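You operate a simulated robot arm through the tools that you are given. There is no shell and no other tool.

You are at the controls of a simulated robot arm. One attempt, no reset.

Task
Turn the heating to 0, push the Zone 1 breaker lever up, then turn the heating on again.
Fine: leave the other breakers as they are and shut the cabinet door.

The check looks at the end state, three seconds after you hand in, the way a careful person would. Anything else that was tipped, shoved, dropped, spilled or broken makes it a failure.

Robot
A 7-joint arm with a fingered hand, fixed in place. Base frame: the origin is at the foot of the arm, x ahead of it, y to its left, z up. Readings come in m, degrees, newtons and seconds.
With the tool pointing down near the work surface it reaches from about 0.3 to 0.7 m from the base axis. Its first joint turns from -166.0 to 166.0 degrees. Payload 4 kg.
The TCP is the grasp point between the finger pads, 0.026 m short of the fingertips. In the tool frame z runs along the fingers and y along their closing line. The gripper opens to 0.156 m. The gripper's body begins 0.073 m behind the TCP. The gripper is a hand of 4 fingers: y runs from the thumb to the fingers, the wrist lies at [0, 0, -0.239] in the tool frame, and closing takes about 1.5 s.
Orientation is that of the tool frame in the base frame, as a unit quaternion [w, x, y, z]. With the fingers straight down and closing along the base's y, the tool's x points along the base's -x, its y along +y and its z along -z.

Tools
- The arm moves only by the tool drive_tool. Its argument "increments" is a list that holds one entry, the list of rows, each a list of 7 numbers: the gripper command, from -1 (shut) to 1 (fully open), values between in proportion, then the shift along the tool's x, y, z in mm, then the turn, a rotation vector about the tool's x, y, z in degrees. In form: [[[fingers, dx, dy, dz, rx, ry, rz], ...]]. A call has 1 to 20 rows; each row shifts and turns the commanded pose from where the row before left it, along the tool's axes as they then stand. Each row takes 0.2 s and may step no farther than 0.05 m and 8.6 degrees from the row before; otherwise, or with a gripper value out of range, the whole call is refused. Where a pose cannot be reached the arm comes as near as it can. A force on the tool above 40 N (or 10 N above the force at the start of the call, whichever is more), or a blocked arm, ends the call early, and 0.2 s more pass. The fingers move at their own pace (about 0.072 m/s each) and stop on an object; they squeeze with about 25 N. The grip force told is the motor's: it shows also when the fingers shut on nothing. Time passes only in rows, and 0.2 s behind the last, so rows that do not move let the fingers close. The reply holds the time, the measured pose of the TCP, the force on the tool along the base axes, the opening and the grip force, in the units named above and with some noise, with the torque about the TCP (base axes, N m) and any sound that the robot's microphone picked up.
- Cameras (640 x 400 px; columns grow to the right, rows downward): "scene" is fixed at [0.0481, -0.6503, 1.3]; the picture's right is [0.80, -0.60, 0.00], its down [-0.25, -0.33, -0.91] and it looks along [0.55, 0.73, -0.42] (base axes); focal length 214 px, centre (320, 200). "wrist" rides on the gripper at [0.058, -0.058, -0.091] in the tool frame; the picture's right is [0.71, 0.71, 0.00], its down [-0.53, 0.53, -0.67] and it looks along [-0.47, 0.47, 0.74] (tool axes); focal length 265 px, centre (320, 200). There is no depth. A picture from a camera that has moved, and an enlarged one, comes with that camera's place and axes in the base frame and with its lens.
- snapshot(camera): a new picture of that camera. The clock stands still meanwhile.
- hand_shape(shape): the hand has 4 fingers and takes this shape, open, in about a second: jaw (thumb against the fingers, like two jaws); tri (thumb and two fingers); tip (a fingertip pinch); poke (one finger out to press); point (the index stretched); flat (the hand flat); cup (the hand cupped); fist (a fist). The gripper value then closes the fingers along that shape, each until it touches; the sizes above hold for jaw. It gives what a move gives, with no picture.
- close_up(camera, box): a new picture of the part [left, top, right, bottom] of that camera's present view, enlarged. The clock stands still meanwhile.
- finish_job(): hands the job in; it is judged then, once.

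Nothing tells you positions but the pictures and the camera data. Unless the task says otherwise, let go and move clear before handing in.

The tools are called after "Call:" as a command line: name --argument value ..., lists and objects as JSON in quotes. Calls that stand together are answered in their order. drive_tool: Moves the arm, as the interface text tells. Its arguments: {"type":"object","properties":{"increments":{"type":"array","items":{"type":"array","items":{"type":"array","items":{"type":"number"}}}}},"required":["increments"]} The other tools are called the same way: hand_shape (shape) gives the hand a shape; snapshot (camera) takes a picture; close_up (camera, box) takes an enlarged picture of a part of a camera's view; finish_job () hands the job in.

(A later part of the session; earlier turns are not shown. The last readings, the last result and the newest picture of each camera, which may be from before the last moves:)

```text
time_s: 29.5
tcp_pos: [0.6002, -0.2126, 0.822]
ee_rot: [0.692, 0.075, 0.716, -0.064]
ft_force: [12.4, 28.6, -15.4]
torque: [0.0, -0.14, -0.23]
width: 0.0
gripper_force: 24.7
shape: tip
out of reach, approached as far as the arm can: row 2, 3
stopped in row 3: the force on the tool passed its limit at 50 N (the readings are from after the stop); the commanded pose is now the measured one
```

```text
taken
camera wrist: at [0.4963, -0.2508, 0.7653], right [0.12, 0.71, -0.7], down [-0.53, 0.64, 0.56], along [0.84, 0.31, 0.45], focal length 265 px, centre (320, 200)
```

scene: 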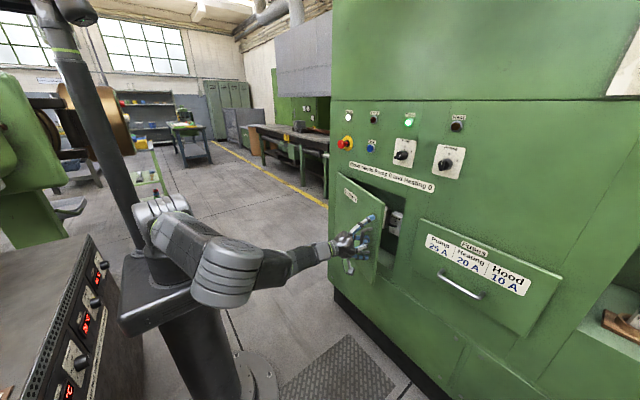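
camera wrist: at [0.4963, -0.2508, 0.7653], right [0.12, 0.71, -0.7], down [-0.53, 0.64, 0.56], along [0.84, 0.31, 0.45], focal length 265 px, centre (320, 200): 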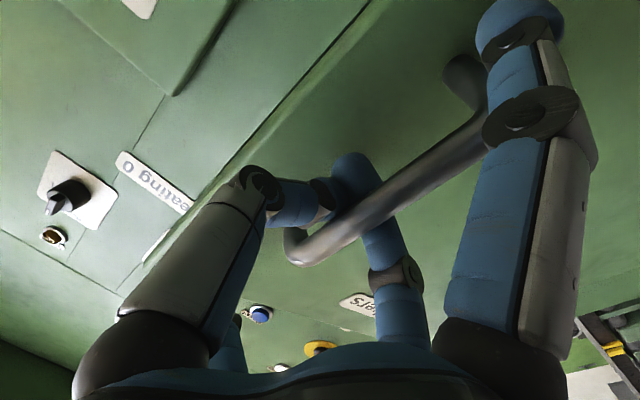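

The arm ran out of reach because pulling straight in brings the wrist too near the base. Yawing the hand further left around the vertical bar moves the wrist away, so I'll relax the side force and pivot in place around the handle first.

Call:
drive_tool --increments '[[[-1, 8, 6, 0, 0, 0, 0], [-1, 7, 4, 0, 6, 0, 0], [-1, 0, 1.5, 0, 8, 0, 0], [-1, 0, 1.5, 0, 8, 0, 0], [-1, 0, 1.5, 0, 8, 0, 0], [-1, 0, 1.5, 0, 8, 0, 0], [-1, 0, 1.5, 0, 8, 0, 0], [-1, 0, 0, 0, 0, 0, 0]]]'

Call:
close_up --camera "scene" --box '[320, 170, 440, 290]'

Call:
snapshot --camera "wrist"

```text
time_s: 30.1
tcp_pos: [0.6087, -0.2163, 0.8191]
ee_rot: [0.683, 0.086, 0.721, -0.071]
ft_force: [11.0, 27.6, -11.4]
torque: [0.0, -0.12, -0.23]
width: 0.0003
gripper_force: 24.9
shape: tip
out of reach, approached as far as the arm can: row 2
stopped in row 2: the force on the tool passed its limit at 48 N (the readings are from after the stop); the commanded pose is now the measured one
```

```text
3.33 times, centred on (380, 230) of scene
camera zoom: at [0.0481, -0.6503, 1.3], right [0.8, -0.6, 0.0], down [-0.25, -0.33, -0.91], along [0.55, 0.73, -0.42], focal length 715 px, centre (120, 100)
```

zoom: 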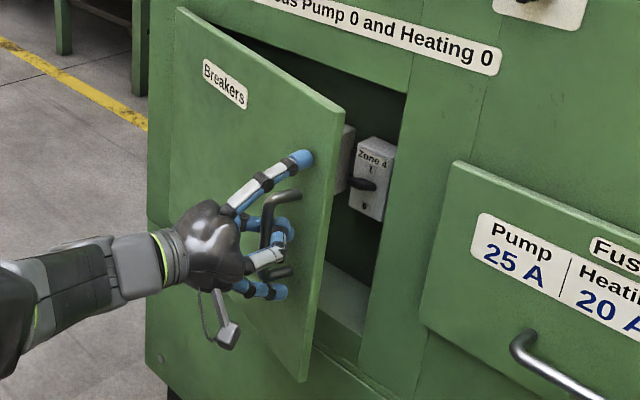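

```text
taken
camera wrist: at [0.5018, -0.2514, 0.7659], right [0.12, 0.71, -0.7], down [-0.51, 0.65, 0.57], along [0.85, 0.28, 0.44], focal length 265 px, centre (320, 200)
```

wrist: 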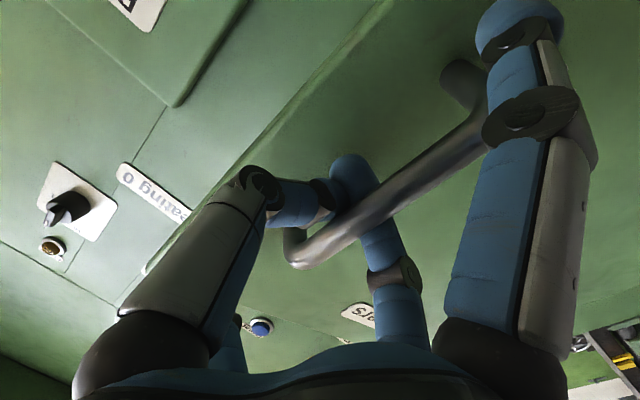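

Zone 4's breaker is visible through the gap, but the wrist is at its minimum radius here. I'll ease the door back slightly, lower a little, and pivot the hand around the bar where there's more room, so I can pull on with the wrist on the left.

Call:
drive_tool --increments '[[[-1, 5, 3, 10, 0, 0, 0], [-1, 6, 4, 10, 0, 0, 0], [-1, 6, 3, 8, 0, 0, 0], [-1, 0, 0, 0, 0, 0, 0]]]'

Call:
snapshot --camera "wrist"

```text
time_s: 31.1
tcp_pos: [0.6339, -0.2247, 0.8056]
ee_rot: [0.684, 0.092, 0.719, -0.081]
ft_force: [2.6, 7.7, 5.5]
torque: [0.22, -0.07, -0.18]
width: 0.0
gripper_force: 24.9
shape: tip
```

```text
taken
camera wrist: at [0.5283, -0.2585, 0.7504], right [0.14, 0.7, -0.7], down [-0.5, 0.66, 0.56], along [0.86, 0.27, 0.44], focal length 265 px, centre (320, 200)
```

wrist: 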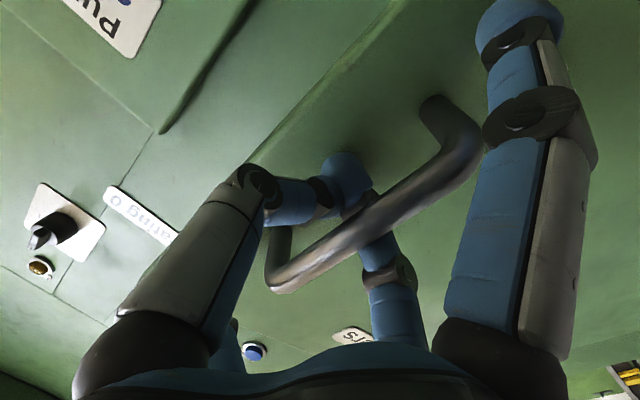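

Call:
drive_tool --increments '[[[-1, 0, 0, 0, 7, 0, 0], [-1, 0, 0, 0, 7, 0, 0], [-1, 0, 0, 0, 7, 0, 0], [-1, 0, 0, 0, 7, 0, 0], [-1, 0, 0, 0, 0, 0, 0]]]'

Call:
snapshot --camera "wrist"

Call:
close_up --camera "scene" --box '[320, 170, 440, 290]'

```text
time_s: 31.5
tcp_pos: [0.647, -0.2293, 0.8092]
ee_rot: [0.669, 0.11, 0.729, -0.09]
ft_force: [7.4, 21.5, -10.5]
torque: [-0.11, -0.18, -0.37]
width: 0.0001
gripper_force: 24.9
shape: tip
out of reach, approached as far as the arm can: row 1, 2
stopped in row 2: the force on the tool passed its limit at 48 N (the readings are from after the stop); the commanded pose is now the measured one
```

```text
taken
camera wrist: at [0.5364, -0.2585, 0.7579], right [0.14, 0.71, -0.69], down [-0.45, 0.67, 0.59], along [0.88, 0.23, 0.41], focal length 265 px, centre (320, 200)
```

wrist: 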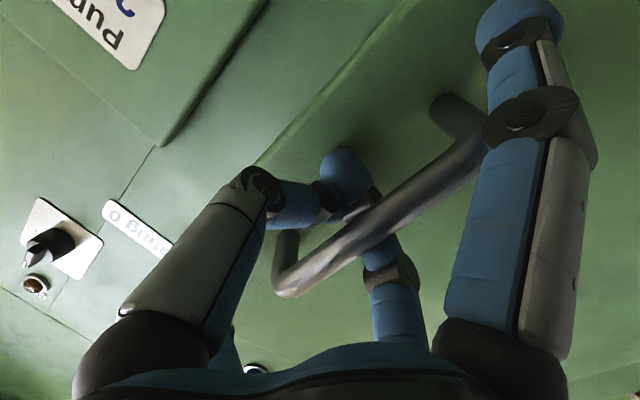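

```text
3.33 times, centred on (380, 230) of scene
camera zoom: at [0.0481, -0.6503, 1.3], right [0.8, -0.6, 0.0], down [-0.25, -0.33, -0.91], along [0.55, 0.73, -0.42], focal length 715 px, centre (120, 100)
```

zoom: 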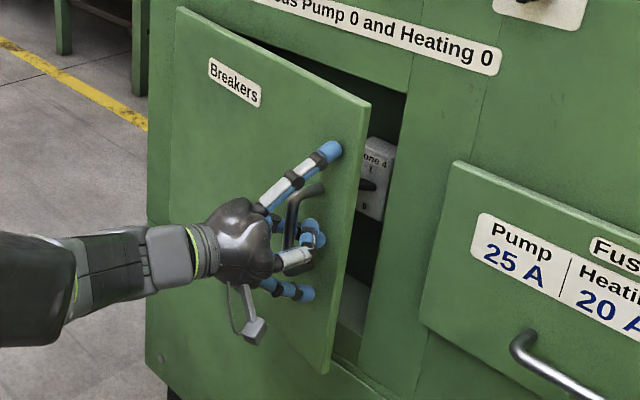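

Yawing right hits a wrist limit with the elbow on this side, but yawing left should be easy. I'll pivot the hand around the bar the other way, pointing left-forward, which also moves the wrist away from the base.

Call:
drive_tool --increments '[[[-1, 2, 7, 0, -7, 0, 0], [-1, 2, 7, 0, -7, 0, 0], [-1, 2, 0, 0, -7, 0, 0], [-1, 0, 0, 0, -7, 0, 0], [-1, 0, 0, 0, 0, 0, 0]]]'

Call:
snapshot --camera "wrist"

Call:
close_up --camera "scene" --box '[320, 170, 440, 290]'

```text
time_s: 32.7
tcp_pos: [0.6479, -0.2195, 0.8076]
ee_rot: [0.679, -0.055, 0.727, 0.086]
ft_force: [11.5, 26.8, 1.7]
torque: [0.21, -0.22, -1.3]
width: 0.0002
gripper_force: 24.9
shape: tip
```

```text
taken
camera wrist: at [0.565, -0.2931, 0.7516], right [-0.19, 0.72, -0.67], down [-0.72, 0.36, 0.59], along [0.67, 0.59, 0.45], focal length 265 px, centre (320, 200)
```

wrist: 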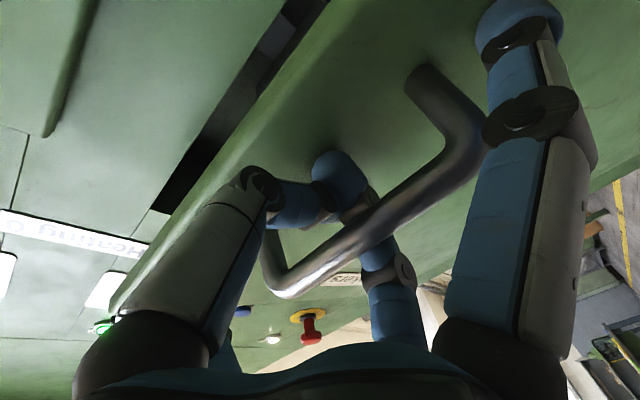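

```text
3.33 times, centred on (380, 230) of scene
camera zoom: at [0.0481, -0.6503, 1.3], right [0.8, -0.6, 0.0], down [-0.25, -0.33, -0.91], along [0.55, 0.73, -0.42], focal length 715 px, centre (120, 100)
```

zoom: 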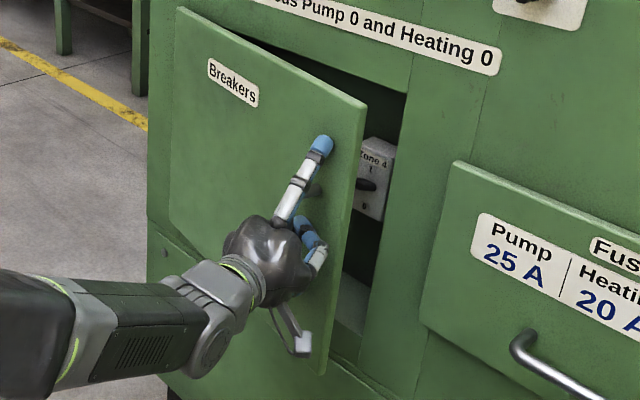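

Call:
drive_tool --increments '[[[-1, 2, 6, 0, 0, 0, 0], [-1, 2, 6, 0, -4, 0, 0], [-1, 0, 3, 0, -6, 0, 0], [-1, 0, 3, 0, -7, 0, 0], [-1, 0, 0, 0, 0, 0, 0]]]'

Call:
snapshot --camera "wrist"

Call:
close_up --camera "scene" --box '[320, 170, 440, 290]'

```text
time_s: 33.9
tcp_pos: [0.6429, -0.2078, 0.8032]
ee_rot: [0.663, -0.152, 0.708, 0.189]
ft_force: [1.6, 5.2, 3.9]
torque: [0.11, -0.04, -0.18]
width: 0.0
gripper_force: 25.1
shape: tip
```

```text
taken
camera wrist: at [0.5838, -0.2998, 0.7448], right [-0.38, 0.65, -0.66], down [-0.8, 0.13, 0.59], along [0.47, 0.75, 0.47], focal length 265 px, centre (320, 200)
```

wrist: 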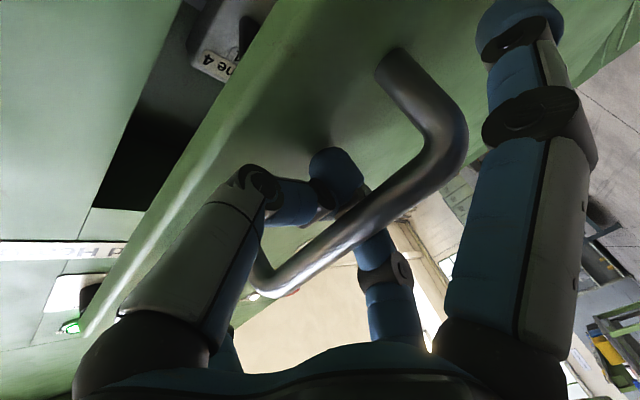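

```text
3.33 times, centred on (380, 230) of scene
camera zoom: at [0.0481, -0.6503, 1.3], right [0.8, -0.6, 0.0], down [-0.25, -0.33, -0.91], along [0.55, 0.73, -0.42], focal length 715 px, centre (120, 100)
```

zoom: 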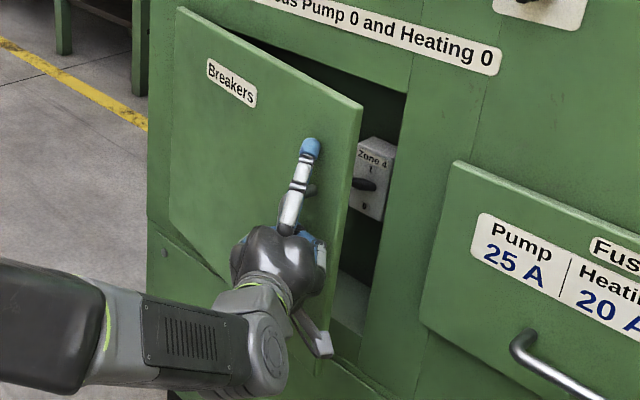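

Forces are now low, with the hand yawed about 28° left around the bar and the door about 10° open. I'll pull along the arc from this side.

Call:
drive_tool --increments '[[[-1, 0, 3.3, -19, -1, 0, 0], [-1, 0, 11.5, -9.5, -1, 0, 0], [-1, 0, 11.5, -9.5, -1, 0, 0], [-1, 0, 12.5, -8.5, -1, 0, 0], [-1, 0, 12.5, -8.5, 0, 0, 0], [-1, 0, 0, 0, 0, 0, 0]]]'

Call:
snapshot --camera "wrist"

Call:
snapshot --camera "scene"

```text
time_s: 34.4
tcp_pos: [0.6172, -0.1989, 0.8054]
ee_rot: [0.66, -0.167, 0.703, 0.209]
ft_force: [7.0, 16.2, -1.8]
torque: [0.11, -0.21, -0.3]
width: 0.0
gripper_force: 24.9
shape: tip
stopped in row 2: the force on the tool passed its limit at 42 N (the readings are from after the stop); the commanded pose is now the measured one
```

```text
taken
camera wrist: at [0.5627, -0.2921, 0.7454], right [-0.41, 0.63, -0.65], down [-0.8, 0.09, 0.59], along [0.43, 0.77, 0.47], focal length 265 px, centre (320, 200)
```

wrist: 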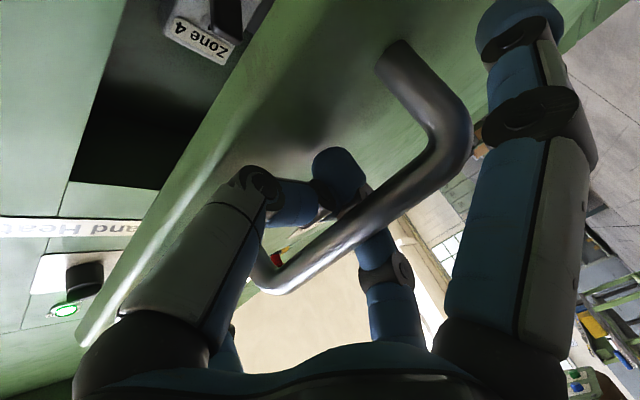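

```text
taken
```

scene: 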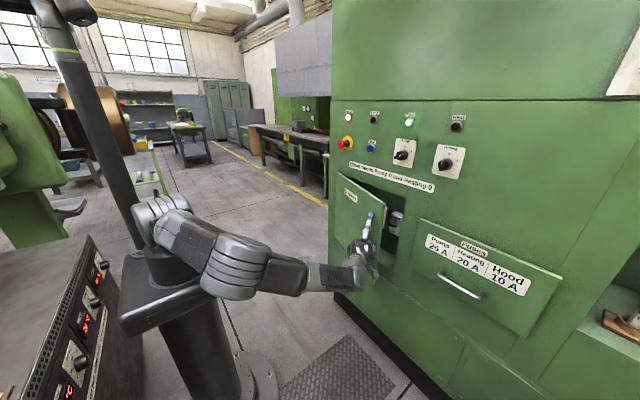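

The residual force is mostly radial, toward the hinge, so the hand is about 8 mm too far right in the loop. I'll recentre it and continue the arc in smaller steps.

Call:
drive_tool --increments '[[[-1, 0, 7, 4, 0, 0, 0], [-1, 0, 11, -7, 0, 0, 0], [-1, 0, 11, -7, -1, 0, 0], [-1, 0, 0, 0, 0, 0, 0]]]'

```text
time_s: 35.4
tcp_pos: [0.5928, -0.1833, 0.8086]
ee_rot: [0.659, -0.171, 0.702, 0.211]
ft_force: [2.1, 2.2, -1.4]
torque: [-0.01, -0.08, -0.04]
width: 0.0002
gripper_force: 24.8
shape: tip
```

Forces dropped to about 2 N. Continuing along the arc.

Call:
drive_tool --increments '[[[-1, 0, 12.2, -8.6, -1, 0, 0], [-1, 0, 12.7, -8.1, -1, 0, 0], [-1, 0, 13, -7.3, -1, 0, 0], [-1, 0, 13.4, -6.8, -1, 0, 0], [-1, 0, 0, 0, 0, 0, 0]]]'

Call:
snapshot --camera "wrist"

Call:
close_up --camera "scene" --box '[310, 160, 450, 290]'

```text
time_s: 36.6
tcp_pos: [0.5403, -0.1537, 0.8111]
ee_rot: [0.651, -0.195, 0.694, 0.238]
ft_force: [21.1, 26.6, -13.2]
torque: [0.25, -0.23, -0.48]
width: 0.0002
gripper_force: 25.3
shape: tip
```

```text
taken
camera wrist: at [0.494, -0.2516, 0.7517], right [-0.46, 0.6, -0.65], down [-0.81, 0.02, 0.59], along [0.37, 0.8, 0.48], focal length 265 px, centre (320, 200)
```

wrist: 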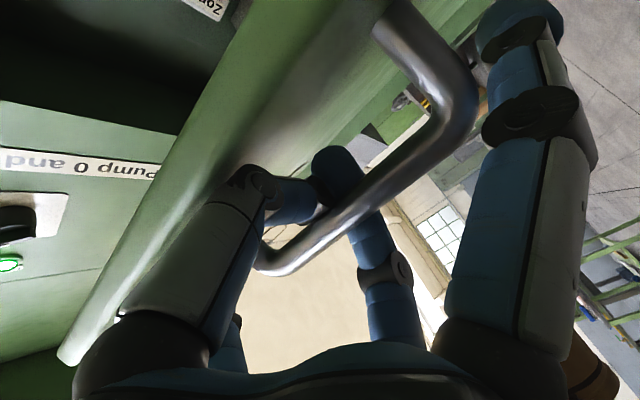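

```text
3.08 times, centred on (380, 225) of scene
camera zoom: at [0.0481, -0.6503, 1.3], right [0.8, -0.6, 0.0], down [-0.25, -0.33, -0.91], along [0.55, 0.73, -0.42], focal length 660 px, centre (135, 123)
```

zoom: 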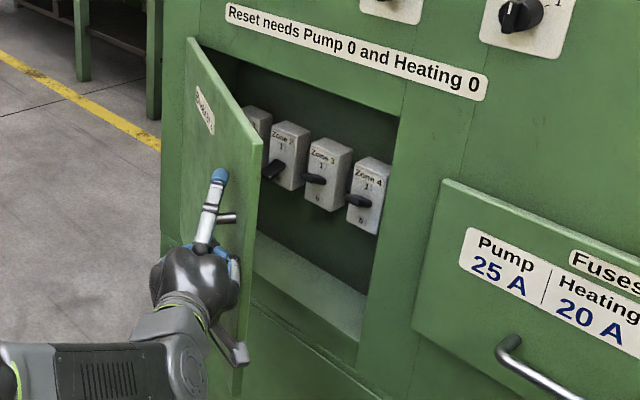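

The door is now about 35–40° open and I can see four breakers labelled Zone 1–4 from left to right. I'll relax the side load, open the fingers and back out of the handle.

Call:
drive_tool --increments '[[[-1, 0, 3, 8, 0, 0, 0], [-0.7, 0, 0, 0, 0, 0, 0], [-0.5, 0, 0, 0, 0, 0, 0], [-0.45, 0, 0, 0, 0, 0, 0], [-0.45, 0, 0, 0, 0, 0, 0]]]'

Call:
snapshot --camera "wrist"

Call:
close_up --camera "scene" --box '[310, 160, 450, 290]'

```text
time_s: 37.8
tcp_pos: [0.5455, -0.149, 0.8106]
ee_rot: [0.653, -0.193, 0.694, 0.235]
ft_force: [0.2, -0.6, 0.4]
torque: [0.0, -0.03, -0.01]
width: 0.0427
gripper_force: 0.2
shape: tip
```

```text
taken
camera wrist: at [0.4983, -0.2477, 0.7521], right [-0.46, 0.6, -0.65], down [-0.81, 0.02, 0.59], along [0.37, 0.8, 0.48], focal length 265 px, centre (320, 200)
```

wrist: 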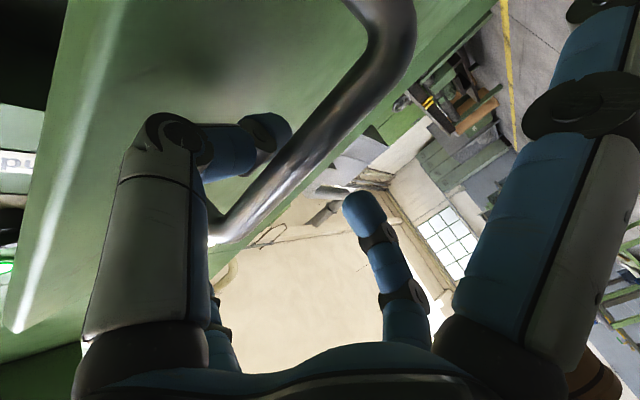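

```text
3.08 times, centred on (380, 225) of scene
camera zoom: at [0.0481, -0.6503, 1.3], right [0.8, -0.6, 0.0], down [-0.25, -0.33, -0.91], along [0.55, 0.73, -0.42], focal length 660 px, centre (135, 123)
```

zoom: 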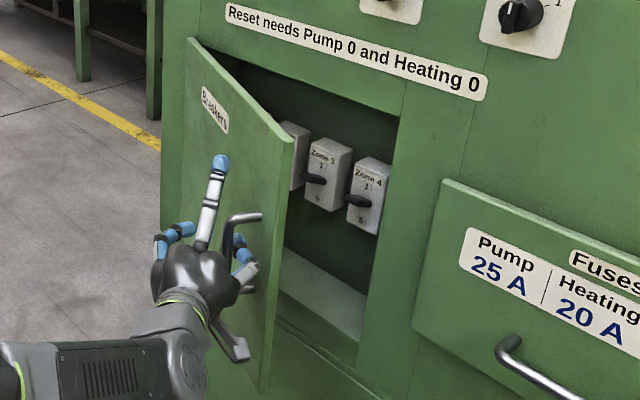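

The hand is free; the door swung back to about 23° when the thumb opened against it. I'll withdraw along the fingers carefully.

Call:
drive_tool --increments '[[[-0.45, 0, 0, -12, 0, 0, 0], [-0.45, 0, 0, -15, 0, 0, 0], [-0.45, 0, 0, -15, 0, 0, 0], [-0.45, 0, 0, -18, 0, 0, 0], [-0.45, 0, 0, 0, 0, 0, 0]]]'

Call:
snapshot --camera "scene"

Call:
snapshot --camera "wrist"

```text
time_s: 39.0
tcp_pos: [0.496, -0.1838, 0.8145]
ee_rot: [0.653, -0.194, 0.694, 0.235]
ft_force: [-1.1, 0.3, 0.2]
torque: [0.01, -0.01, -0.04]
width: 0.0428
gripper_force: 0.0
shape: tip
```

```text
taken
```

scene: 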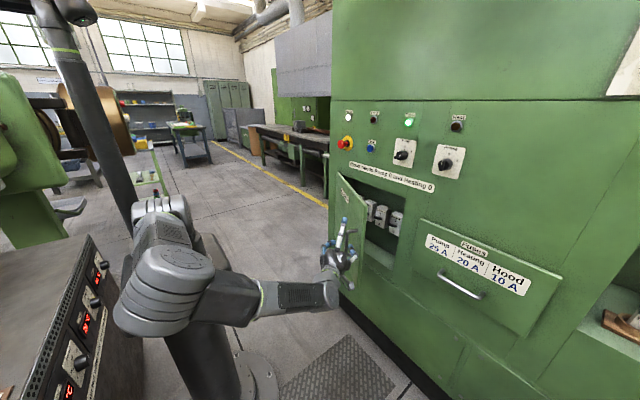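

```text
taken
camera wrist: at [0.4496, -0.2827, 0.7555], right [-0.46, 0.6, -0.65], down [-0.81, 0.02, 0.59], along [0.37, 0.8, 0.48], focal length 265 px, centre (320, 200)
```

wrist: 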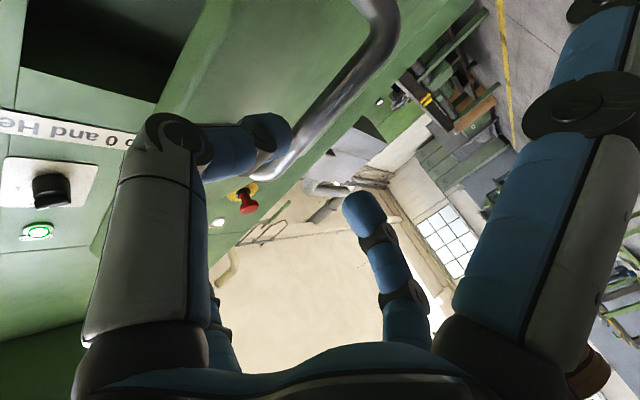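

Call:
drive_tool --increments '[[[-0.45, 0, 0, -15, 0, 0, 0], [-0.45, 0, 0, -15, 0, 0, 0], [-0.45, 0, -5, -10, 0, 0, 0], [-0.45, 0, 0, 0, 0, 0, 0]]]'

Call:
snapshot --camera "wrist"

Call:
close_up --camera "scene" --box '[300, 160, 440, 290]'

```text
time_s: 40.0
tcp_pos: [0.4663, -0.2115, 0.8155]
ee_rot: [0.652, -0.193, 0.694, 0.236]
ft_force: [-1.4, 0.8, 0.5]
torque: [-0.01, 0.0, 0.03]
width: 0.0427
gripper_force: 0.2
shape: tip
```

```text
taken
camera wrist: at [0.4197, -0.3097, 0.7563], right [-0.46, 0.6, -0.65], down [-0.81, 0.02, 0.59], along [0.37, 0.8, 0.48], focal length 265 px, centre (320, 200)
```

wrist: 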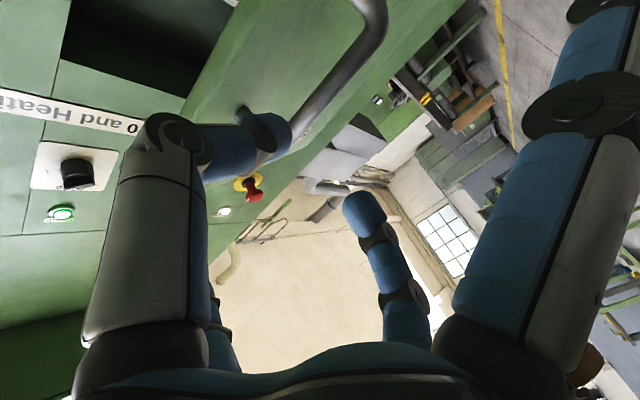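

```text
3.08 times, centred on (370, 225) of scene
camera zoom: at [0.0481, -0.6503, 1.3], right [0.8, -0.6, 0.0], down [-0.25, -0.33, -0.91], along [0.55, 0.73, -0.42], focal length 660 px, centre (166, 123)
```

zoom: 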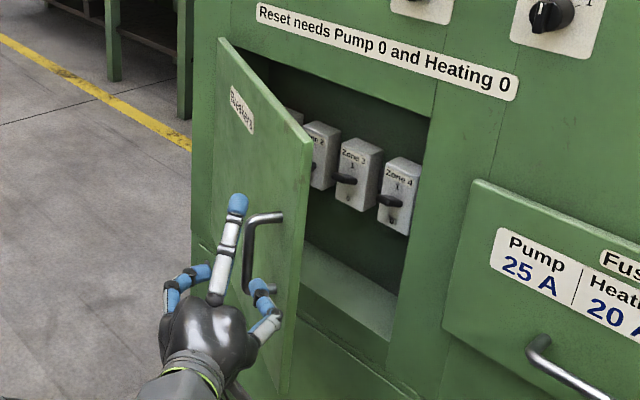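

The hand is clear of the handle and the door rests at about 25°. Next I move right of the door's free edge, close the fingers into a compact cone, and yaw further left so I can push the door open from its inner side.

Call:
drive_tool --increments '[[[-0.45, 0, -30, -22, 0, 0, 0], [-0.45, 0, -30, -22, 0, 0, 0], [-0.45, 0, -30, -22, 0, 0, 0], [-0.45, 0, -30, -22, 0, 0, 0], [-0.45, 0, 0, 0, 0, 0, 0]]]'

Call:
hand_shape --shape "jaw"

Call:
drive_tool --increments '[[[-1, 0, 0, 0, 0, 0, 0], [-1, 0, 0, 0, 0, 0, 0], [-1, 0, 0, 0, 0, 0, 0], [-1, 0, 0, 0, -4, 0, 0], [-1, 0, 0, 0, -5, 0, 0], [-1, 0, 0, 0, -5, 0, 0], [-1, 0, 0, 0, -5, 0, 0], [-1, 0, 0, 0, -5, 0, 0], [-1, 0, 0, 0, 0, 0, 0]]]'

Call:
snapshot --camera "scene"

Call:
snapshot --camera "wrist"

```text
time_s: 41.2
tcp_pos: [0.468, -0.3113, 0.8363]
ee_rot: [0.65, -0.189, 0.699, 0.229]
ft_force: [-0.6, 0.2, 0.2]
torque: [0.0, -0.02, -0.01]
width: 0.0429
gripper_force: 0.1
shape: tip
out of reach, approached as far as the arm can: row 3, 4
```

```text
time_s: 42.1
tcp_pos: [0.4684, -0.3111, 0.8344]
ee_rot: [0.65, -0.189, 0.699, 0.228]
ft_force: [0.4, 0.3, 0.4]
torque: [-0.03, 0.01, 0.0]
width: 0.1561
gripper_force: 0.0
shape: jaw
```

```text
time_s: 44.1
tcp_pos: [0.4804, -0.1231, 0.8879]
ee_rot: [0.598, -0.321, 0.636, 0.367]
ft_force: [1.4, 0.3, -0.4]
torque: [0.03, 0.03, -0.02]
width: 0.0
gripper_force: 25.2
shape: jaw
out of reach, approached as far as the arm can: row 4, 5, 6, 7, 8
```

```text
taken
```

scene: 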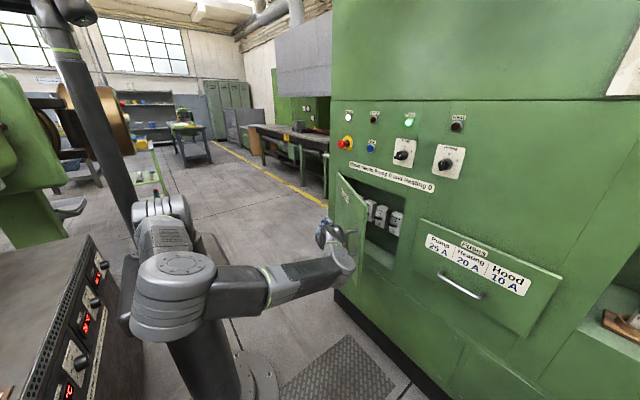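

```text
taken
camera wrist: at [0.4758, -0.2303, 0.8263], right [-0.65, 0.39, -0.65], down [-0.76, -0.31, 0.58], along [0.03, 0.87, 0.5], focal length 265 px, centre (320, 200)
```

wrist: 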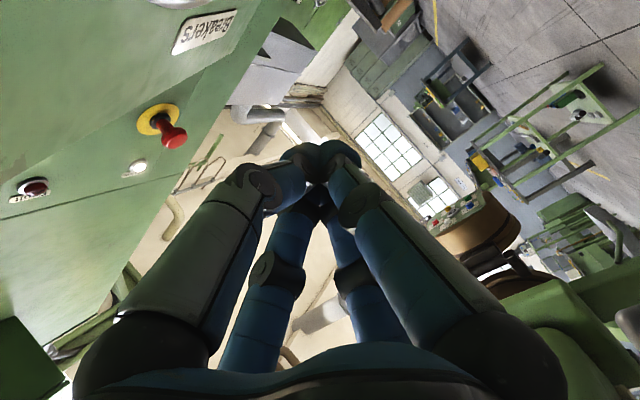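

Yawing further left is out of reach in this arm posture. I'll switch strategy: go back up to a tool-down posture, where yaw is free, and hook the door from behind its top edge. First I raise the hand and return the yaw to straight ahead.

Call:
drive_tool --increments '[[[-1, -35, -9.5, -15.3, 6, 0, 0], [-1, -35, -11.1, -14.2, 6, 0, 0], [-1, -35, -12.5, -12.9, 6, 0, 0], [-1, -35, -13.8, -11.6, 6, 0, 0], [-1, -35, -14.9, -10.1, 6, 0, 0], [-1, -35, -22.5, 4, 6, 0, 0], [-1, -35, -22, 6.3, 6, 0, 0], [-1, -35, -21.2, 8.5, 6, 0, 0], [-1, -35, -20.1, 10.7, 6, 0, 0], [-1, -35, -19, 12.7, 4, 0, 0], [-1, 0, 0, 0, 0, 0, 0], [-1, 0, 0, 0, 0, 0, 0]]]'

Call:
snapshot --camera "scene"

```text
time_s: 46.7
tcp_pos: [0.5794, -0.3163, 1.2261]
ee_rot: [0.68, 0.005, 0.732, 0.022]
ft_force: [0.4, 0.4, 0.1]
torque: [0.02, -0.01, 0.02]
width: 0.0001
gripper_force: 25.0
shape: jaw
```

```text
taken
```

scene: 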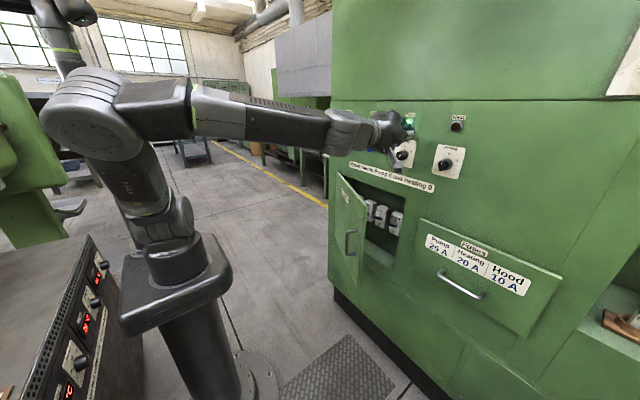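

The arm is now in an elbow-up posture and the view of the open door is clear. I'll look closely at the breakers and door before planning the next move.

Call:
close_up --camera "scene" --box '[325, 165, 425, 300]'

Call:
close_up --camera "scene" --box '[355, 185, 415, 245]'

```text
2.96 times, centred on (375, 232) of scene
camera zoom: at [0.0481, -0.6503, 1.3], right [0.8, -0.6, 0.0], down [-0.25, -0.33, -0.91], along [0.55, 0.73, -0.42], focal length 636 px, centre (157, 104)
```

zoom: 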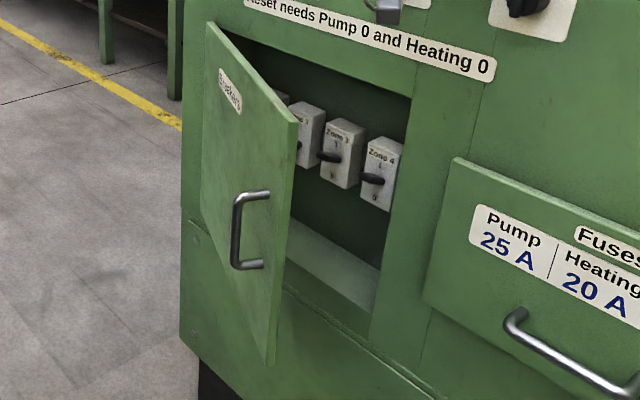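

```text
6.67 times, centred on (385, 215) of scene
camera zoom: at [0.0481, -0.6503, 1.3], right [0.8, -0.6, 0.0], down [-0.25, -0.33, -0.91], along [0.55, 0.73, -0.42], focal length 1430 px, centre (-113, 100)
```

zoom: 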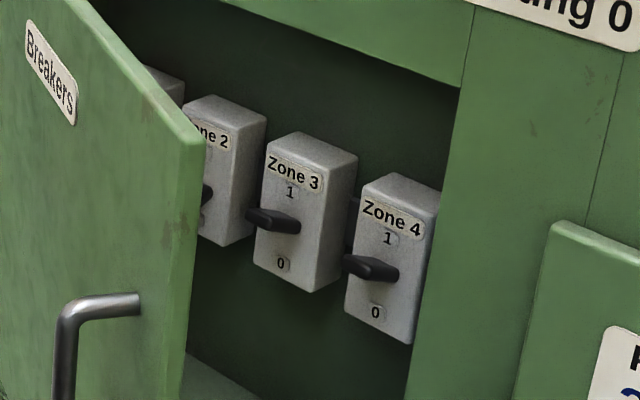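

Zone 3 and 4 levers look up (1), Zone 2 looks down, and Zone 1 is still hidden behind the door. I'll tilt the hand downward and position it above the gap behind the door's top free corner, at about (0.575, -0.22, 0.977).

Call:
drive_tool --increments '[[[-1, 0, 0, -30, 0, 0, 0], [-1, 0, 0, -30, 0, 0, 0], [-1, 0, 0, 0, 0, 7.5, 0], [-1, 0, 0, 0, 0, 7.5, 0], [-1, 0, 0, 0, 0, 7.5, 0], [-1, 0, 0, 0, 0, 7.5, 0], [-1, 0, 0, 0, 0, 7.5, 0], [-1, 0, 0, 0, 0, 7.5, 0], [-1, 0, 0, 0, 0, 7.5, 0], [-1, 0, 0, 0, 0, 7.5, 0], [-1, 0, 0, 0, 0, 0, 0], [-1, 0, 15, 33, 0, 0, 0], [-1, 0, 15, 33, 0, 0, 0], [-1, 0, 15, 33, 0, 0, 0], [-1, 0, 15, 33, 0, 0, 0], [-1, 0, 15, 33, 0, 0, 0], [-1, 0, 0, 0, 0, 0, 0]]]'

Call:
snapshot --camera "scene"

Call:
snapshot --camera "wrist"

```text
time_s: 50.3
tcp_pos: [0.667, -0.24, 1.13]
ee_rot: [0.6, 0.009, 0.799, 0.041]
ft_force: [-0.7, 0.4, 0.6]
torque: [0.0, 0.0, -0.02]
width: 0.0
gripper_force: 25.1
shape: jaw
out of reach, approached as far as the arm can: row 3, 4, 5, 6, 7, 8, 9, 10
```

```text
taken
```

scene: 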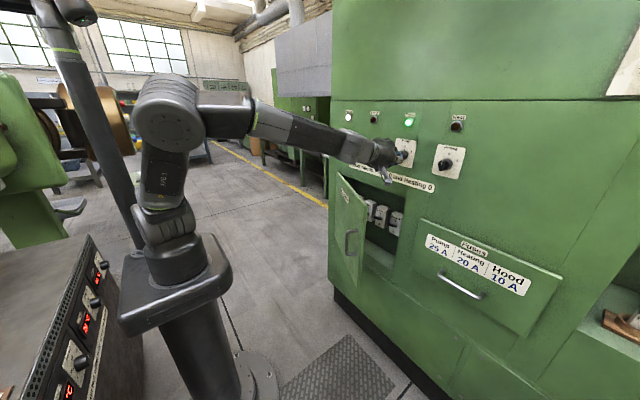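

```text
taken
camera wrist: at [0.5634, -0.3, 1.0944], right [-0.22, 0.75, -0.62], down [-0.51, 0.45, 0.73], along [0.83, 0.48, 0.28], focal length 265 px, centre (320, 200)
```

wrist: 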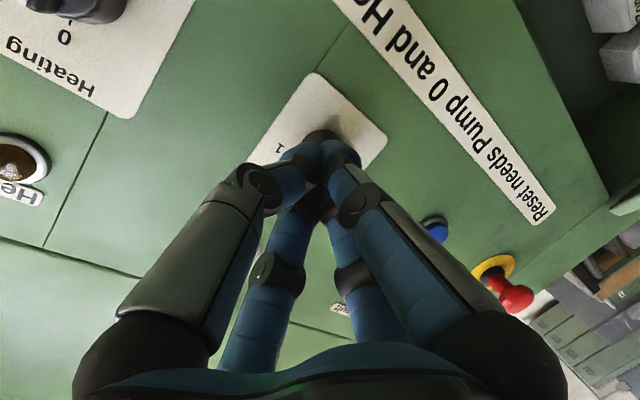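

The downward tilt is blocked by a wrist joint limit and the tip ended up close to the Pump knob, so I'll back straight off. In this posture the wrist bends freely to the left, so I'll point the hand left above the door and then lower it behind the door's free edge.

Call:
drive_tool --increments '[[[-1, 0, 0, -45, 0, 0, 0], [-1, 0, 0, -45, 0, 0, 0], [-1, 0, 0, 0, 0, -8, 0], [-1, 0, 0, 0, 0, -8, 0], [-1, 13, 0, -5.6, -7, 0, 0], [-1, 13, 0, -5.6, -7, 0, 0], [-1, 13, 0, -5.6, -7, 0, 0], [-1, 13, 0, -5.6, -7, 0, 0], [-1, 13, 0, -5.6, -7, 0, 0], [-1, 13, 0, -5.6, -7, 0, 0], [-1, 0, 0, 0, 0, 0, 0], [-1, 0, 0, 0, 0, 0, 0]]]'

Call:
snapshot --camera "scene"

Call:
snapshot --camera "wrist"

```text
time_s: 52.9
tcp_pos: [0.5497, -0.2515, 1.0756]
ee_rot: [0.664, -0.239, 0.647, 0.29]
ft_force: [0.2, 0.4, 0.2]
torque: [-0.01, 0.01, 0.01]
width: 0.0
gripper_force: 25.3
shape: jaw
```

```text
taken
```

scene: 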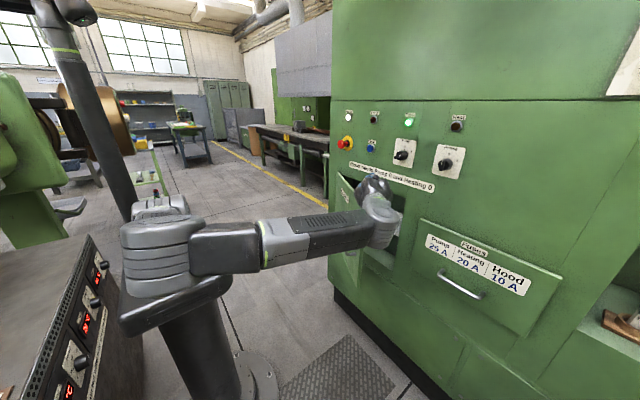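

```text
taken
camera wrist: at [0.5214, -0.3513, 1.0095], right [-0.49, 0.56, -0.66], down [-0.84, -0.12, 0.52], along [0.21, 0.82, 0.54], focal length 265 px, centre (320, 200)
```

wrist: 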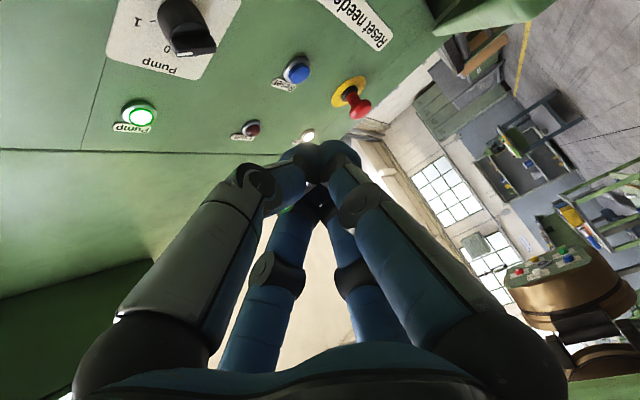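

The hand points left with no reach problems. Now I'll move to just behind the door's free edge (still above it), then lower to about z 0.93.

Call:
drive_tool --increments '[[[-1, 3, -20, 29, 0, 0, 0], [-1, 3, -20, 29, 0, 0, 0], [-1, 3, -20, 29, 0, 0, 0], [-1, 0, 0, 0, 0, 0, 0]]]'

Call:
close_up --camera "scene" --box '[320, 150, 440, 290]'

Call:
snapshot --camera "wrist"

```text
time_s: 53.9
tcp_pos: [0.652, -0.2345, 1.0683]
ee_rot: [0.664, -0.239, 0.646, 0.291]
ft_force: [-0.2, 0.1, 0.7]
torque: [0.03, -0.01, 0.0]
width: 0.0
gripper_force: 25.2
shape: jaw
```

```text
2.86 times, centred on (380, 220) of scene
camera zoom: at [0.0481, -0.6503, 1.3], right [0.8, -0.6, 0.0], down [-0.25, -0.33, -0.91], along [0.55, 0.73, -0.42], focal length 613 px, centre (149, 143)
```

zoom: 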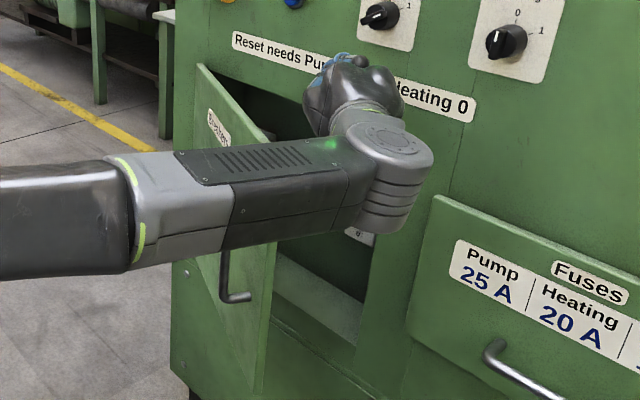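

```text
taken
camera wrist: at [0.6256, -0.3345, 1.0014], right [-0.49, 0.56, -0.66], down [-0.84, -0.12, 0.52], along [0.21, 0.82, 0.54], focal length 265 px, centre (320, 200)
```

wrist: 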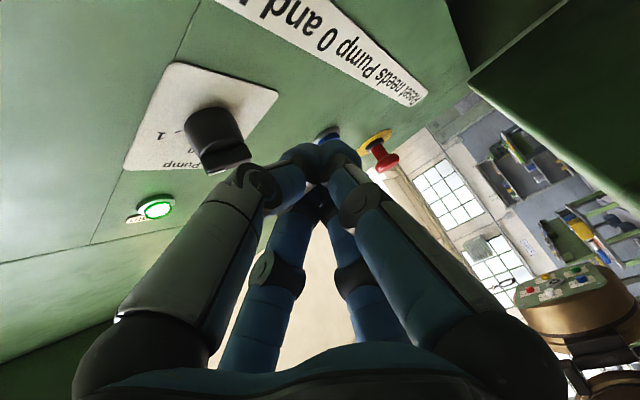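

Call:
drive_tool --increments '[[[-1, 0, -13, -4, 0, 0, 0], [-1, 25, 0, 0, 0, 0, 0], [-1, 25, 0, 0, 0, 0, 0], [-1, 25, 0, 0, 0, 0, 0], [-1, 25, 0, 0, 0, 0, 0], [-1, 25, 0, 0, 0, 0, 0], [-1, 10, 0, 0, 0, 0, 0], [-1, 0, 0, 0, 0, 0, 0]]]'

Call:
close_up --camera "scene" --box '[310, 150, 440, 290]'

Call:
snapshot --camera "wrist"

```text
time_s: 55.7
tcp_pos: [0.6538, -0.2224, 0.9318]
ee_rot: [0.664, -0.236, 0.648, 0.288]
ft_force: [0.6, 0.0, 0.1]
torque: [-0.01, 0.01, -0.04]
width: 0.0003
gripper_force: 24.8
shape: jaw
out of reach, approached as far as the arm can: row 1, 6
```

```text
2.86 times, centred on (375, 220) of scene
camera zoom: at [0.0481, -0.6503, 1.3], right [0.8, -0.6, 0.0], down [-0.25, -0.33, -0.91], along [0.55, 0.73, -0.42], focal length 613 px, centre (163, 143)
```

zoom: 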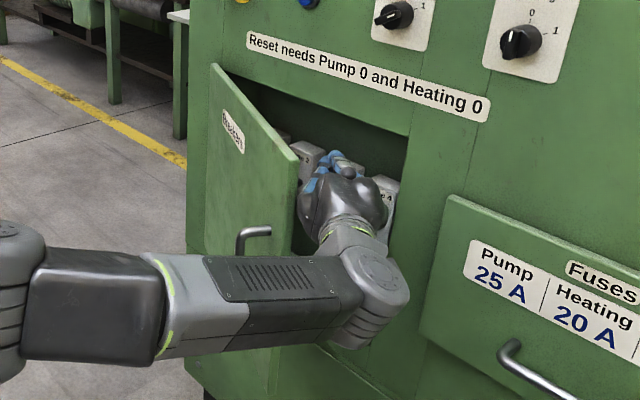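

```text
taken
camera wrist: at [0.6254, -0.3227, 0.8659], right [-0.49, 0.56, -0.66], down [-0.84, -0.12, 0.52], along [0.22, 0.82, 0.53], focal length 265 px, centre (320, 200)
```

wrist: 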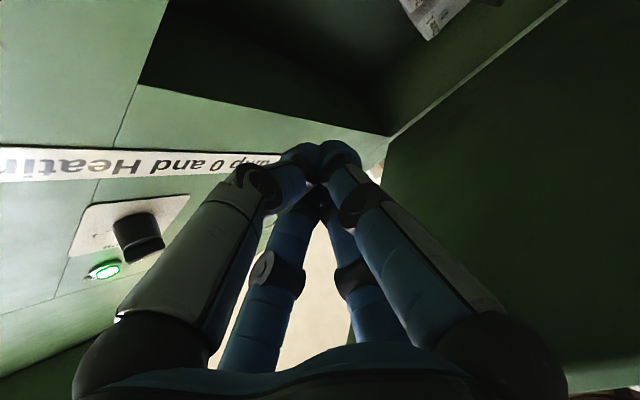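

The closed hand is now behind the door's inner face. I'll sweep it toward the robot and left to push the door open, turning the hand gradually.

Call:
drive_tool --increments '[[[-1, 0, 23, -3.5, -2.5, 0, 0], [-1, 0, 23, -2.6, -2.5, 0, 0], [-1, 0, 23, -1.7, -2.5, 0, 0], [-1, 0, 23, -0.8, -2.5, 0, 0], [-1, 0, 23, 0, -2.5, 0, 0], [-1, 0, 0, 0, 0, 0, 0]]]'

Call:
close_up --camera "scene" --box '[290, 150, 440, 310]'

Call:
snapshot --camera "wrist"

```text
time_s: 57.1
tcp_pos: [0.5565, -0.1339, 0.9453]
ee_rot: [0.634, -0.308, 0.613, 0.358]
ft_force: [-0.2, -0.4, 0.9]
torque: [0.02, -0.02, 0.0]
width: 0.0
gripper_force: 24.8
shape: jaw
out of reach, approached as far as the arm can: row 1, 2, 3, 4, 5
```

```text
2.50 times, centred on (365, 230) of scene
camera zoom: at [0.0481, -0.6503, 1.3], right [0.8, -0.6, 0.0], down [-0.25, -0.33, -0.91], along [0.55, 0.73, -0.42], focal length 536 px, centre (208, 125)
```

zoom: 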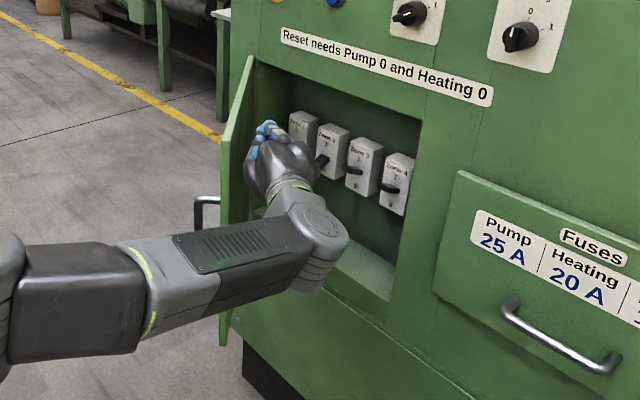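

```text
taken
camera wrist: at [0.5528, -0.2387, 0.8793], right [-0.59, 0.45, -0.67], down [-0.81, -0.3, 0.51], along [0.03, 0.84, 0.54], focal length 265 px, centre (320, 200)
```

wrist: 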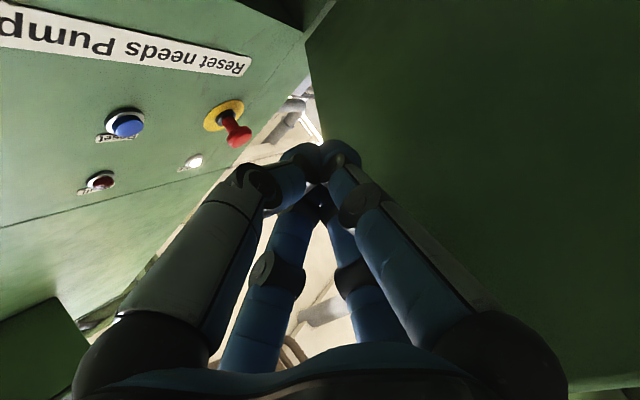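

The door is now roughly 45–50° open, with Zone 1 just becoming visible. I'll keep pushing left nearer the hinge, which stays within reach.

Call:
drive_tool --increments '[[[-1, 3, 14.5, 20.4, 0, 0, 0], [-1, 3, 14.5, 20.4, -1, 0, 0], [-1, 3, 14.5, 20.4, -1, 0, 0], [-1, 3, 14, 21, -1, 0, 0], [-1, 0, 0, 0, 0, 0, 0]]]'

Call:
close_up --camera "scene" --box '[290, 150, 440, 310]'

Call:
snapshot --camera "wrist"

```text
time_s: 58.3
tcp_pos: [0.5547, -0.0345, 0.9399]
ee_rot: [0.626, -0.326, 0.602, 0.375]
ft_force: [-0.8, -0.3, 0.4]
torque: [0.01, 0.01, 0.01]
width: 0.0002
gripper_force: 25.4
shape: jaw
```

```text
2.50 times, centred on (365, 230) of scene
camera zoom: at [0.0481, -0.6503, 1.3], right [0.8, -0.6, 0.0], down [-0.25, -0.33, -0.91], along [0.55, 0.73, -0.42], focal length 536 px, centre (208, 125)
```

zoom: 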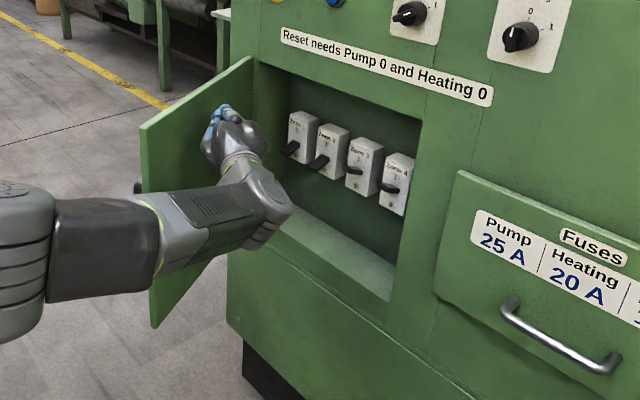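

```text
taken
camera wrist: at [0.5557, -0.1376, 0.8728], right [-0.61, 0.41, -0.67], down [-0.79, -0.35, 0.5], along [-0.03, 0.84, 0.54], focal length 265 px, centre (320, 200)
```

wrist: 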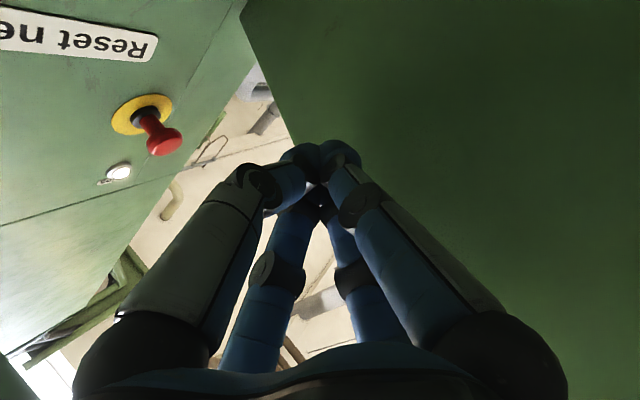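

The door swings easily and all four breakers are visible now: levers of Zones 1 and 2 down, Zones 3 and 4 up. I'll push further to get the door past 90°.

Call:
drive_tool --increments '[[[-1, 2, 13, 21, -1, 0, 0], [-1, 2, 13, 21, -1, 0, 0], [-1, 2, 13, 21, -1, 0, 0], [-1, 2, 13, 21, -1, 0, 0], [-1, 2, 13, 21, -1, 0, 0], [-1, 0, 0, 0, 0, 0, 0]]]'

Call:
close_up --camera "scene" --box '[290, 150, 440, 310]'

Call:
snapshot --camera "scene"

```text
time_s: 59.7
tcp_pos: [0.5453, 0.0891, 0.9385]
ee_rot: [0.611, -0.353, 0.584, 0.401]
ft_force: [0.6, 0.3, 0.3]
torque: [-0.03, 0.0, -0.03]
width: 0.0
gripper_force: 24.9
shape: jaw
```

```text
2.50 times, centred on (365, 230) of scene
camera zoom: at [0.0481, -0.6503, 1.3], right [0.8, -0.6, 0.0], down [-0.25, -0.33, -0.91], along [0.55, 0.73, -0.42], focal length 536 px, centre (208, 125)
```

zoom: 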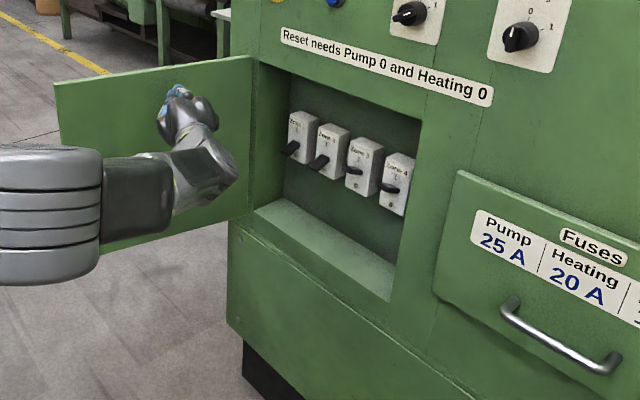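

```text
taken
```

scene: 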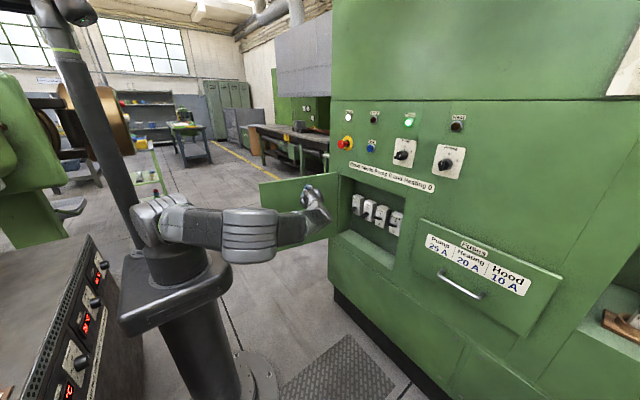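

The door now stands at about 100° open. Now a detailed look at the breakers.

Call:
close_up --camera "scene" --box '[345, 180, 410, 245]'

Call:
close_up --camera "scene" --box '[345, 185, 385, 225]'

```text
6.15 times, centred on (378, 212) of scene
camera zoom: at [0.0481, -0.6503, 1.3], right [0.8, -0.6, 0.0], down [-0.25, -0.33, -0.91], along [0.55, 0.73, -0.42], focal length 1320 px, centre (-34, 123)
```

zoom: 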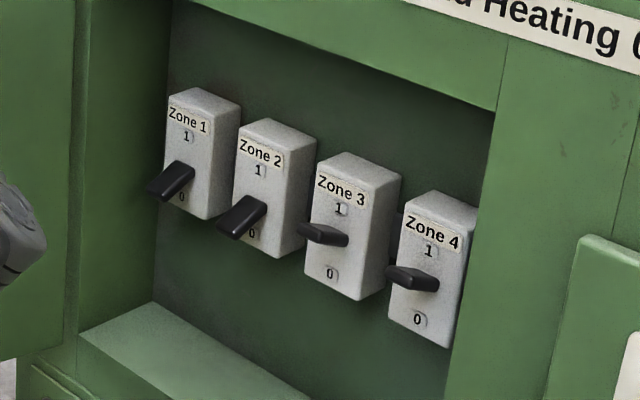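

```text
10.00 times, centred on (365, 205) of scene
camera zoom: at [0.0481, -0.6503, 1.3], right [0.8, -0.6, 0.0], down [-0.25, -0.33, -0.91], along [0.55, 0.73, -0.42], focal length 2145 px, centre (-130, 150)
```

zoom: 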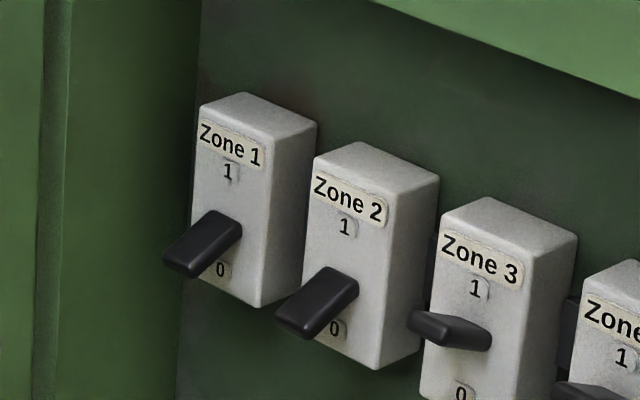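

Zone 1 (leftmost) has its lever down at 0, as does Zone 2; Zones 3 and 4 are at 1. I'll move the hand away from the door and turn it to face the breakers, about 20° from straight ahead, stopping short to look with the wrist camera.

Call:
drive_tool --increments '[[[-1, 17.5, -13.7, -10.8, 5.2, 0, 0], [-1, 17.5, -14.6, -9.6, 5.2, 0, 0], [-1, 17.5, -15.4, -8.3, 5.2, 0, 0], [-1, 17.5, -16.1, -6.6, 5.2, 0, 0], [-1, 17.5, -16.7, -5.2, 5.2, 0, 0], [-1, 17.5, -17, -3.7, 5.2, 0, 0], [-1, 17.5, -17.3, -2.2, 5.2, 0, 0], [-1, 17.5, -17.5, -0.7, 5.2, 0, 0], [-1, 0, 0, 0, 0, 0, 0]]]'

Call:
snapshot --camera "scene"

Call:
snapshot --camera "wrist"

```text
time_s: 61.7
tcp_pos: [0.6071, -0.0259, 0.7908]
ee_rot: [0.696, -0.114, 0.689, 0.166]
ft_force: [0.0, 0.3, 0.3]
torque: [0.04, -0.03, 0.0]
width: 0.0
gripper_force: 25.5
shape: jaw
```

```text
taken
```

scene: 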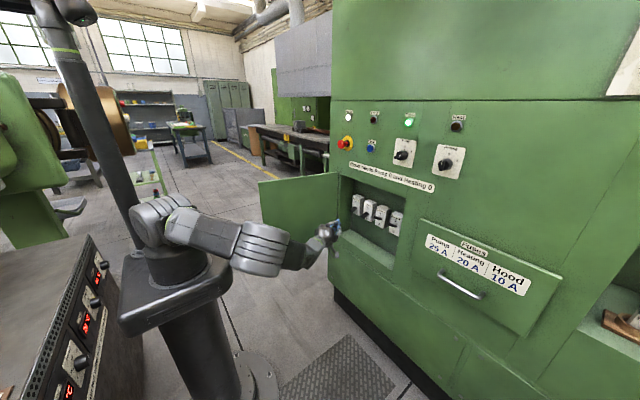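

```text
taken
camera wrist: at [0.5429, -0.1115, 0.726], right [-0.28, 0.7, -0.65], down [-0.82, 0.19, 0.55], along [0.5, 0.69, 0.52], focal length 265 px, centre (320, 200)
```

wrist: 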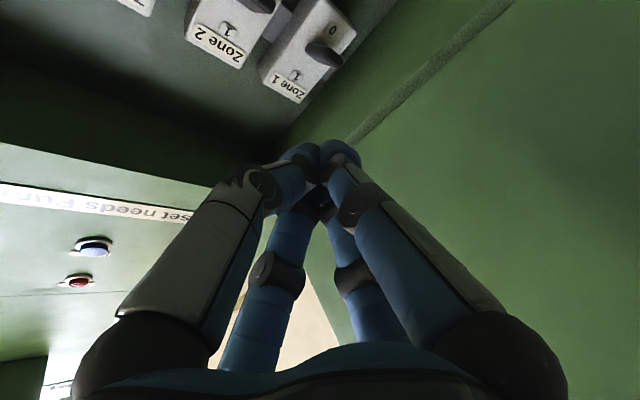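

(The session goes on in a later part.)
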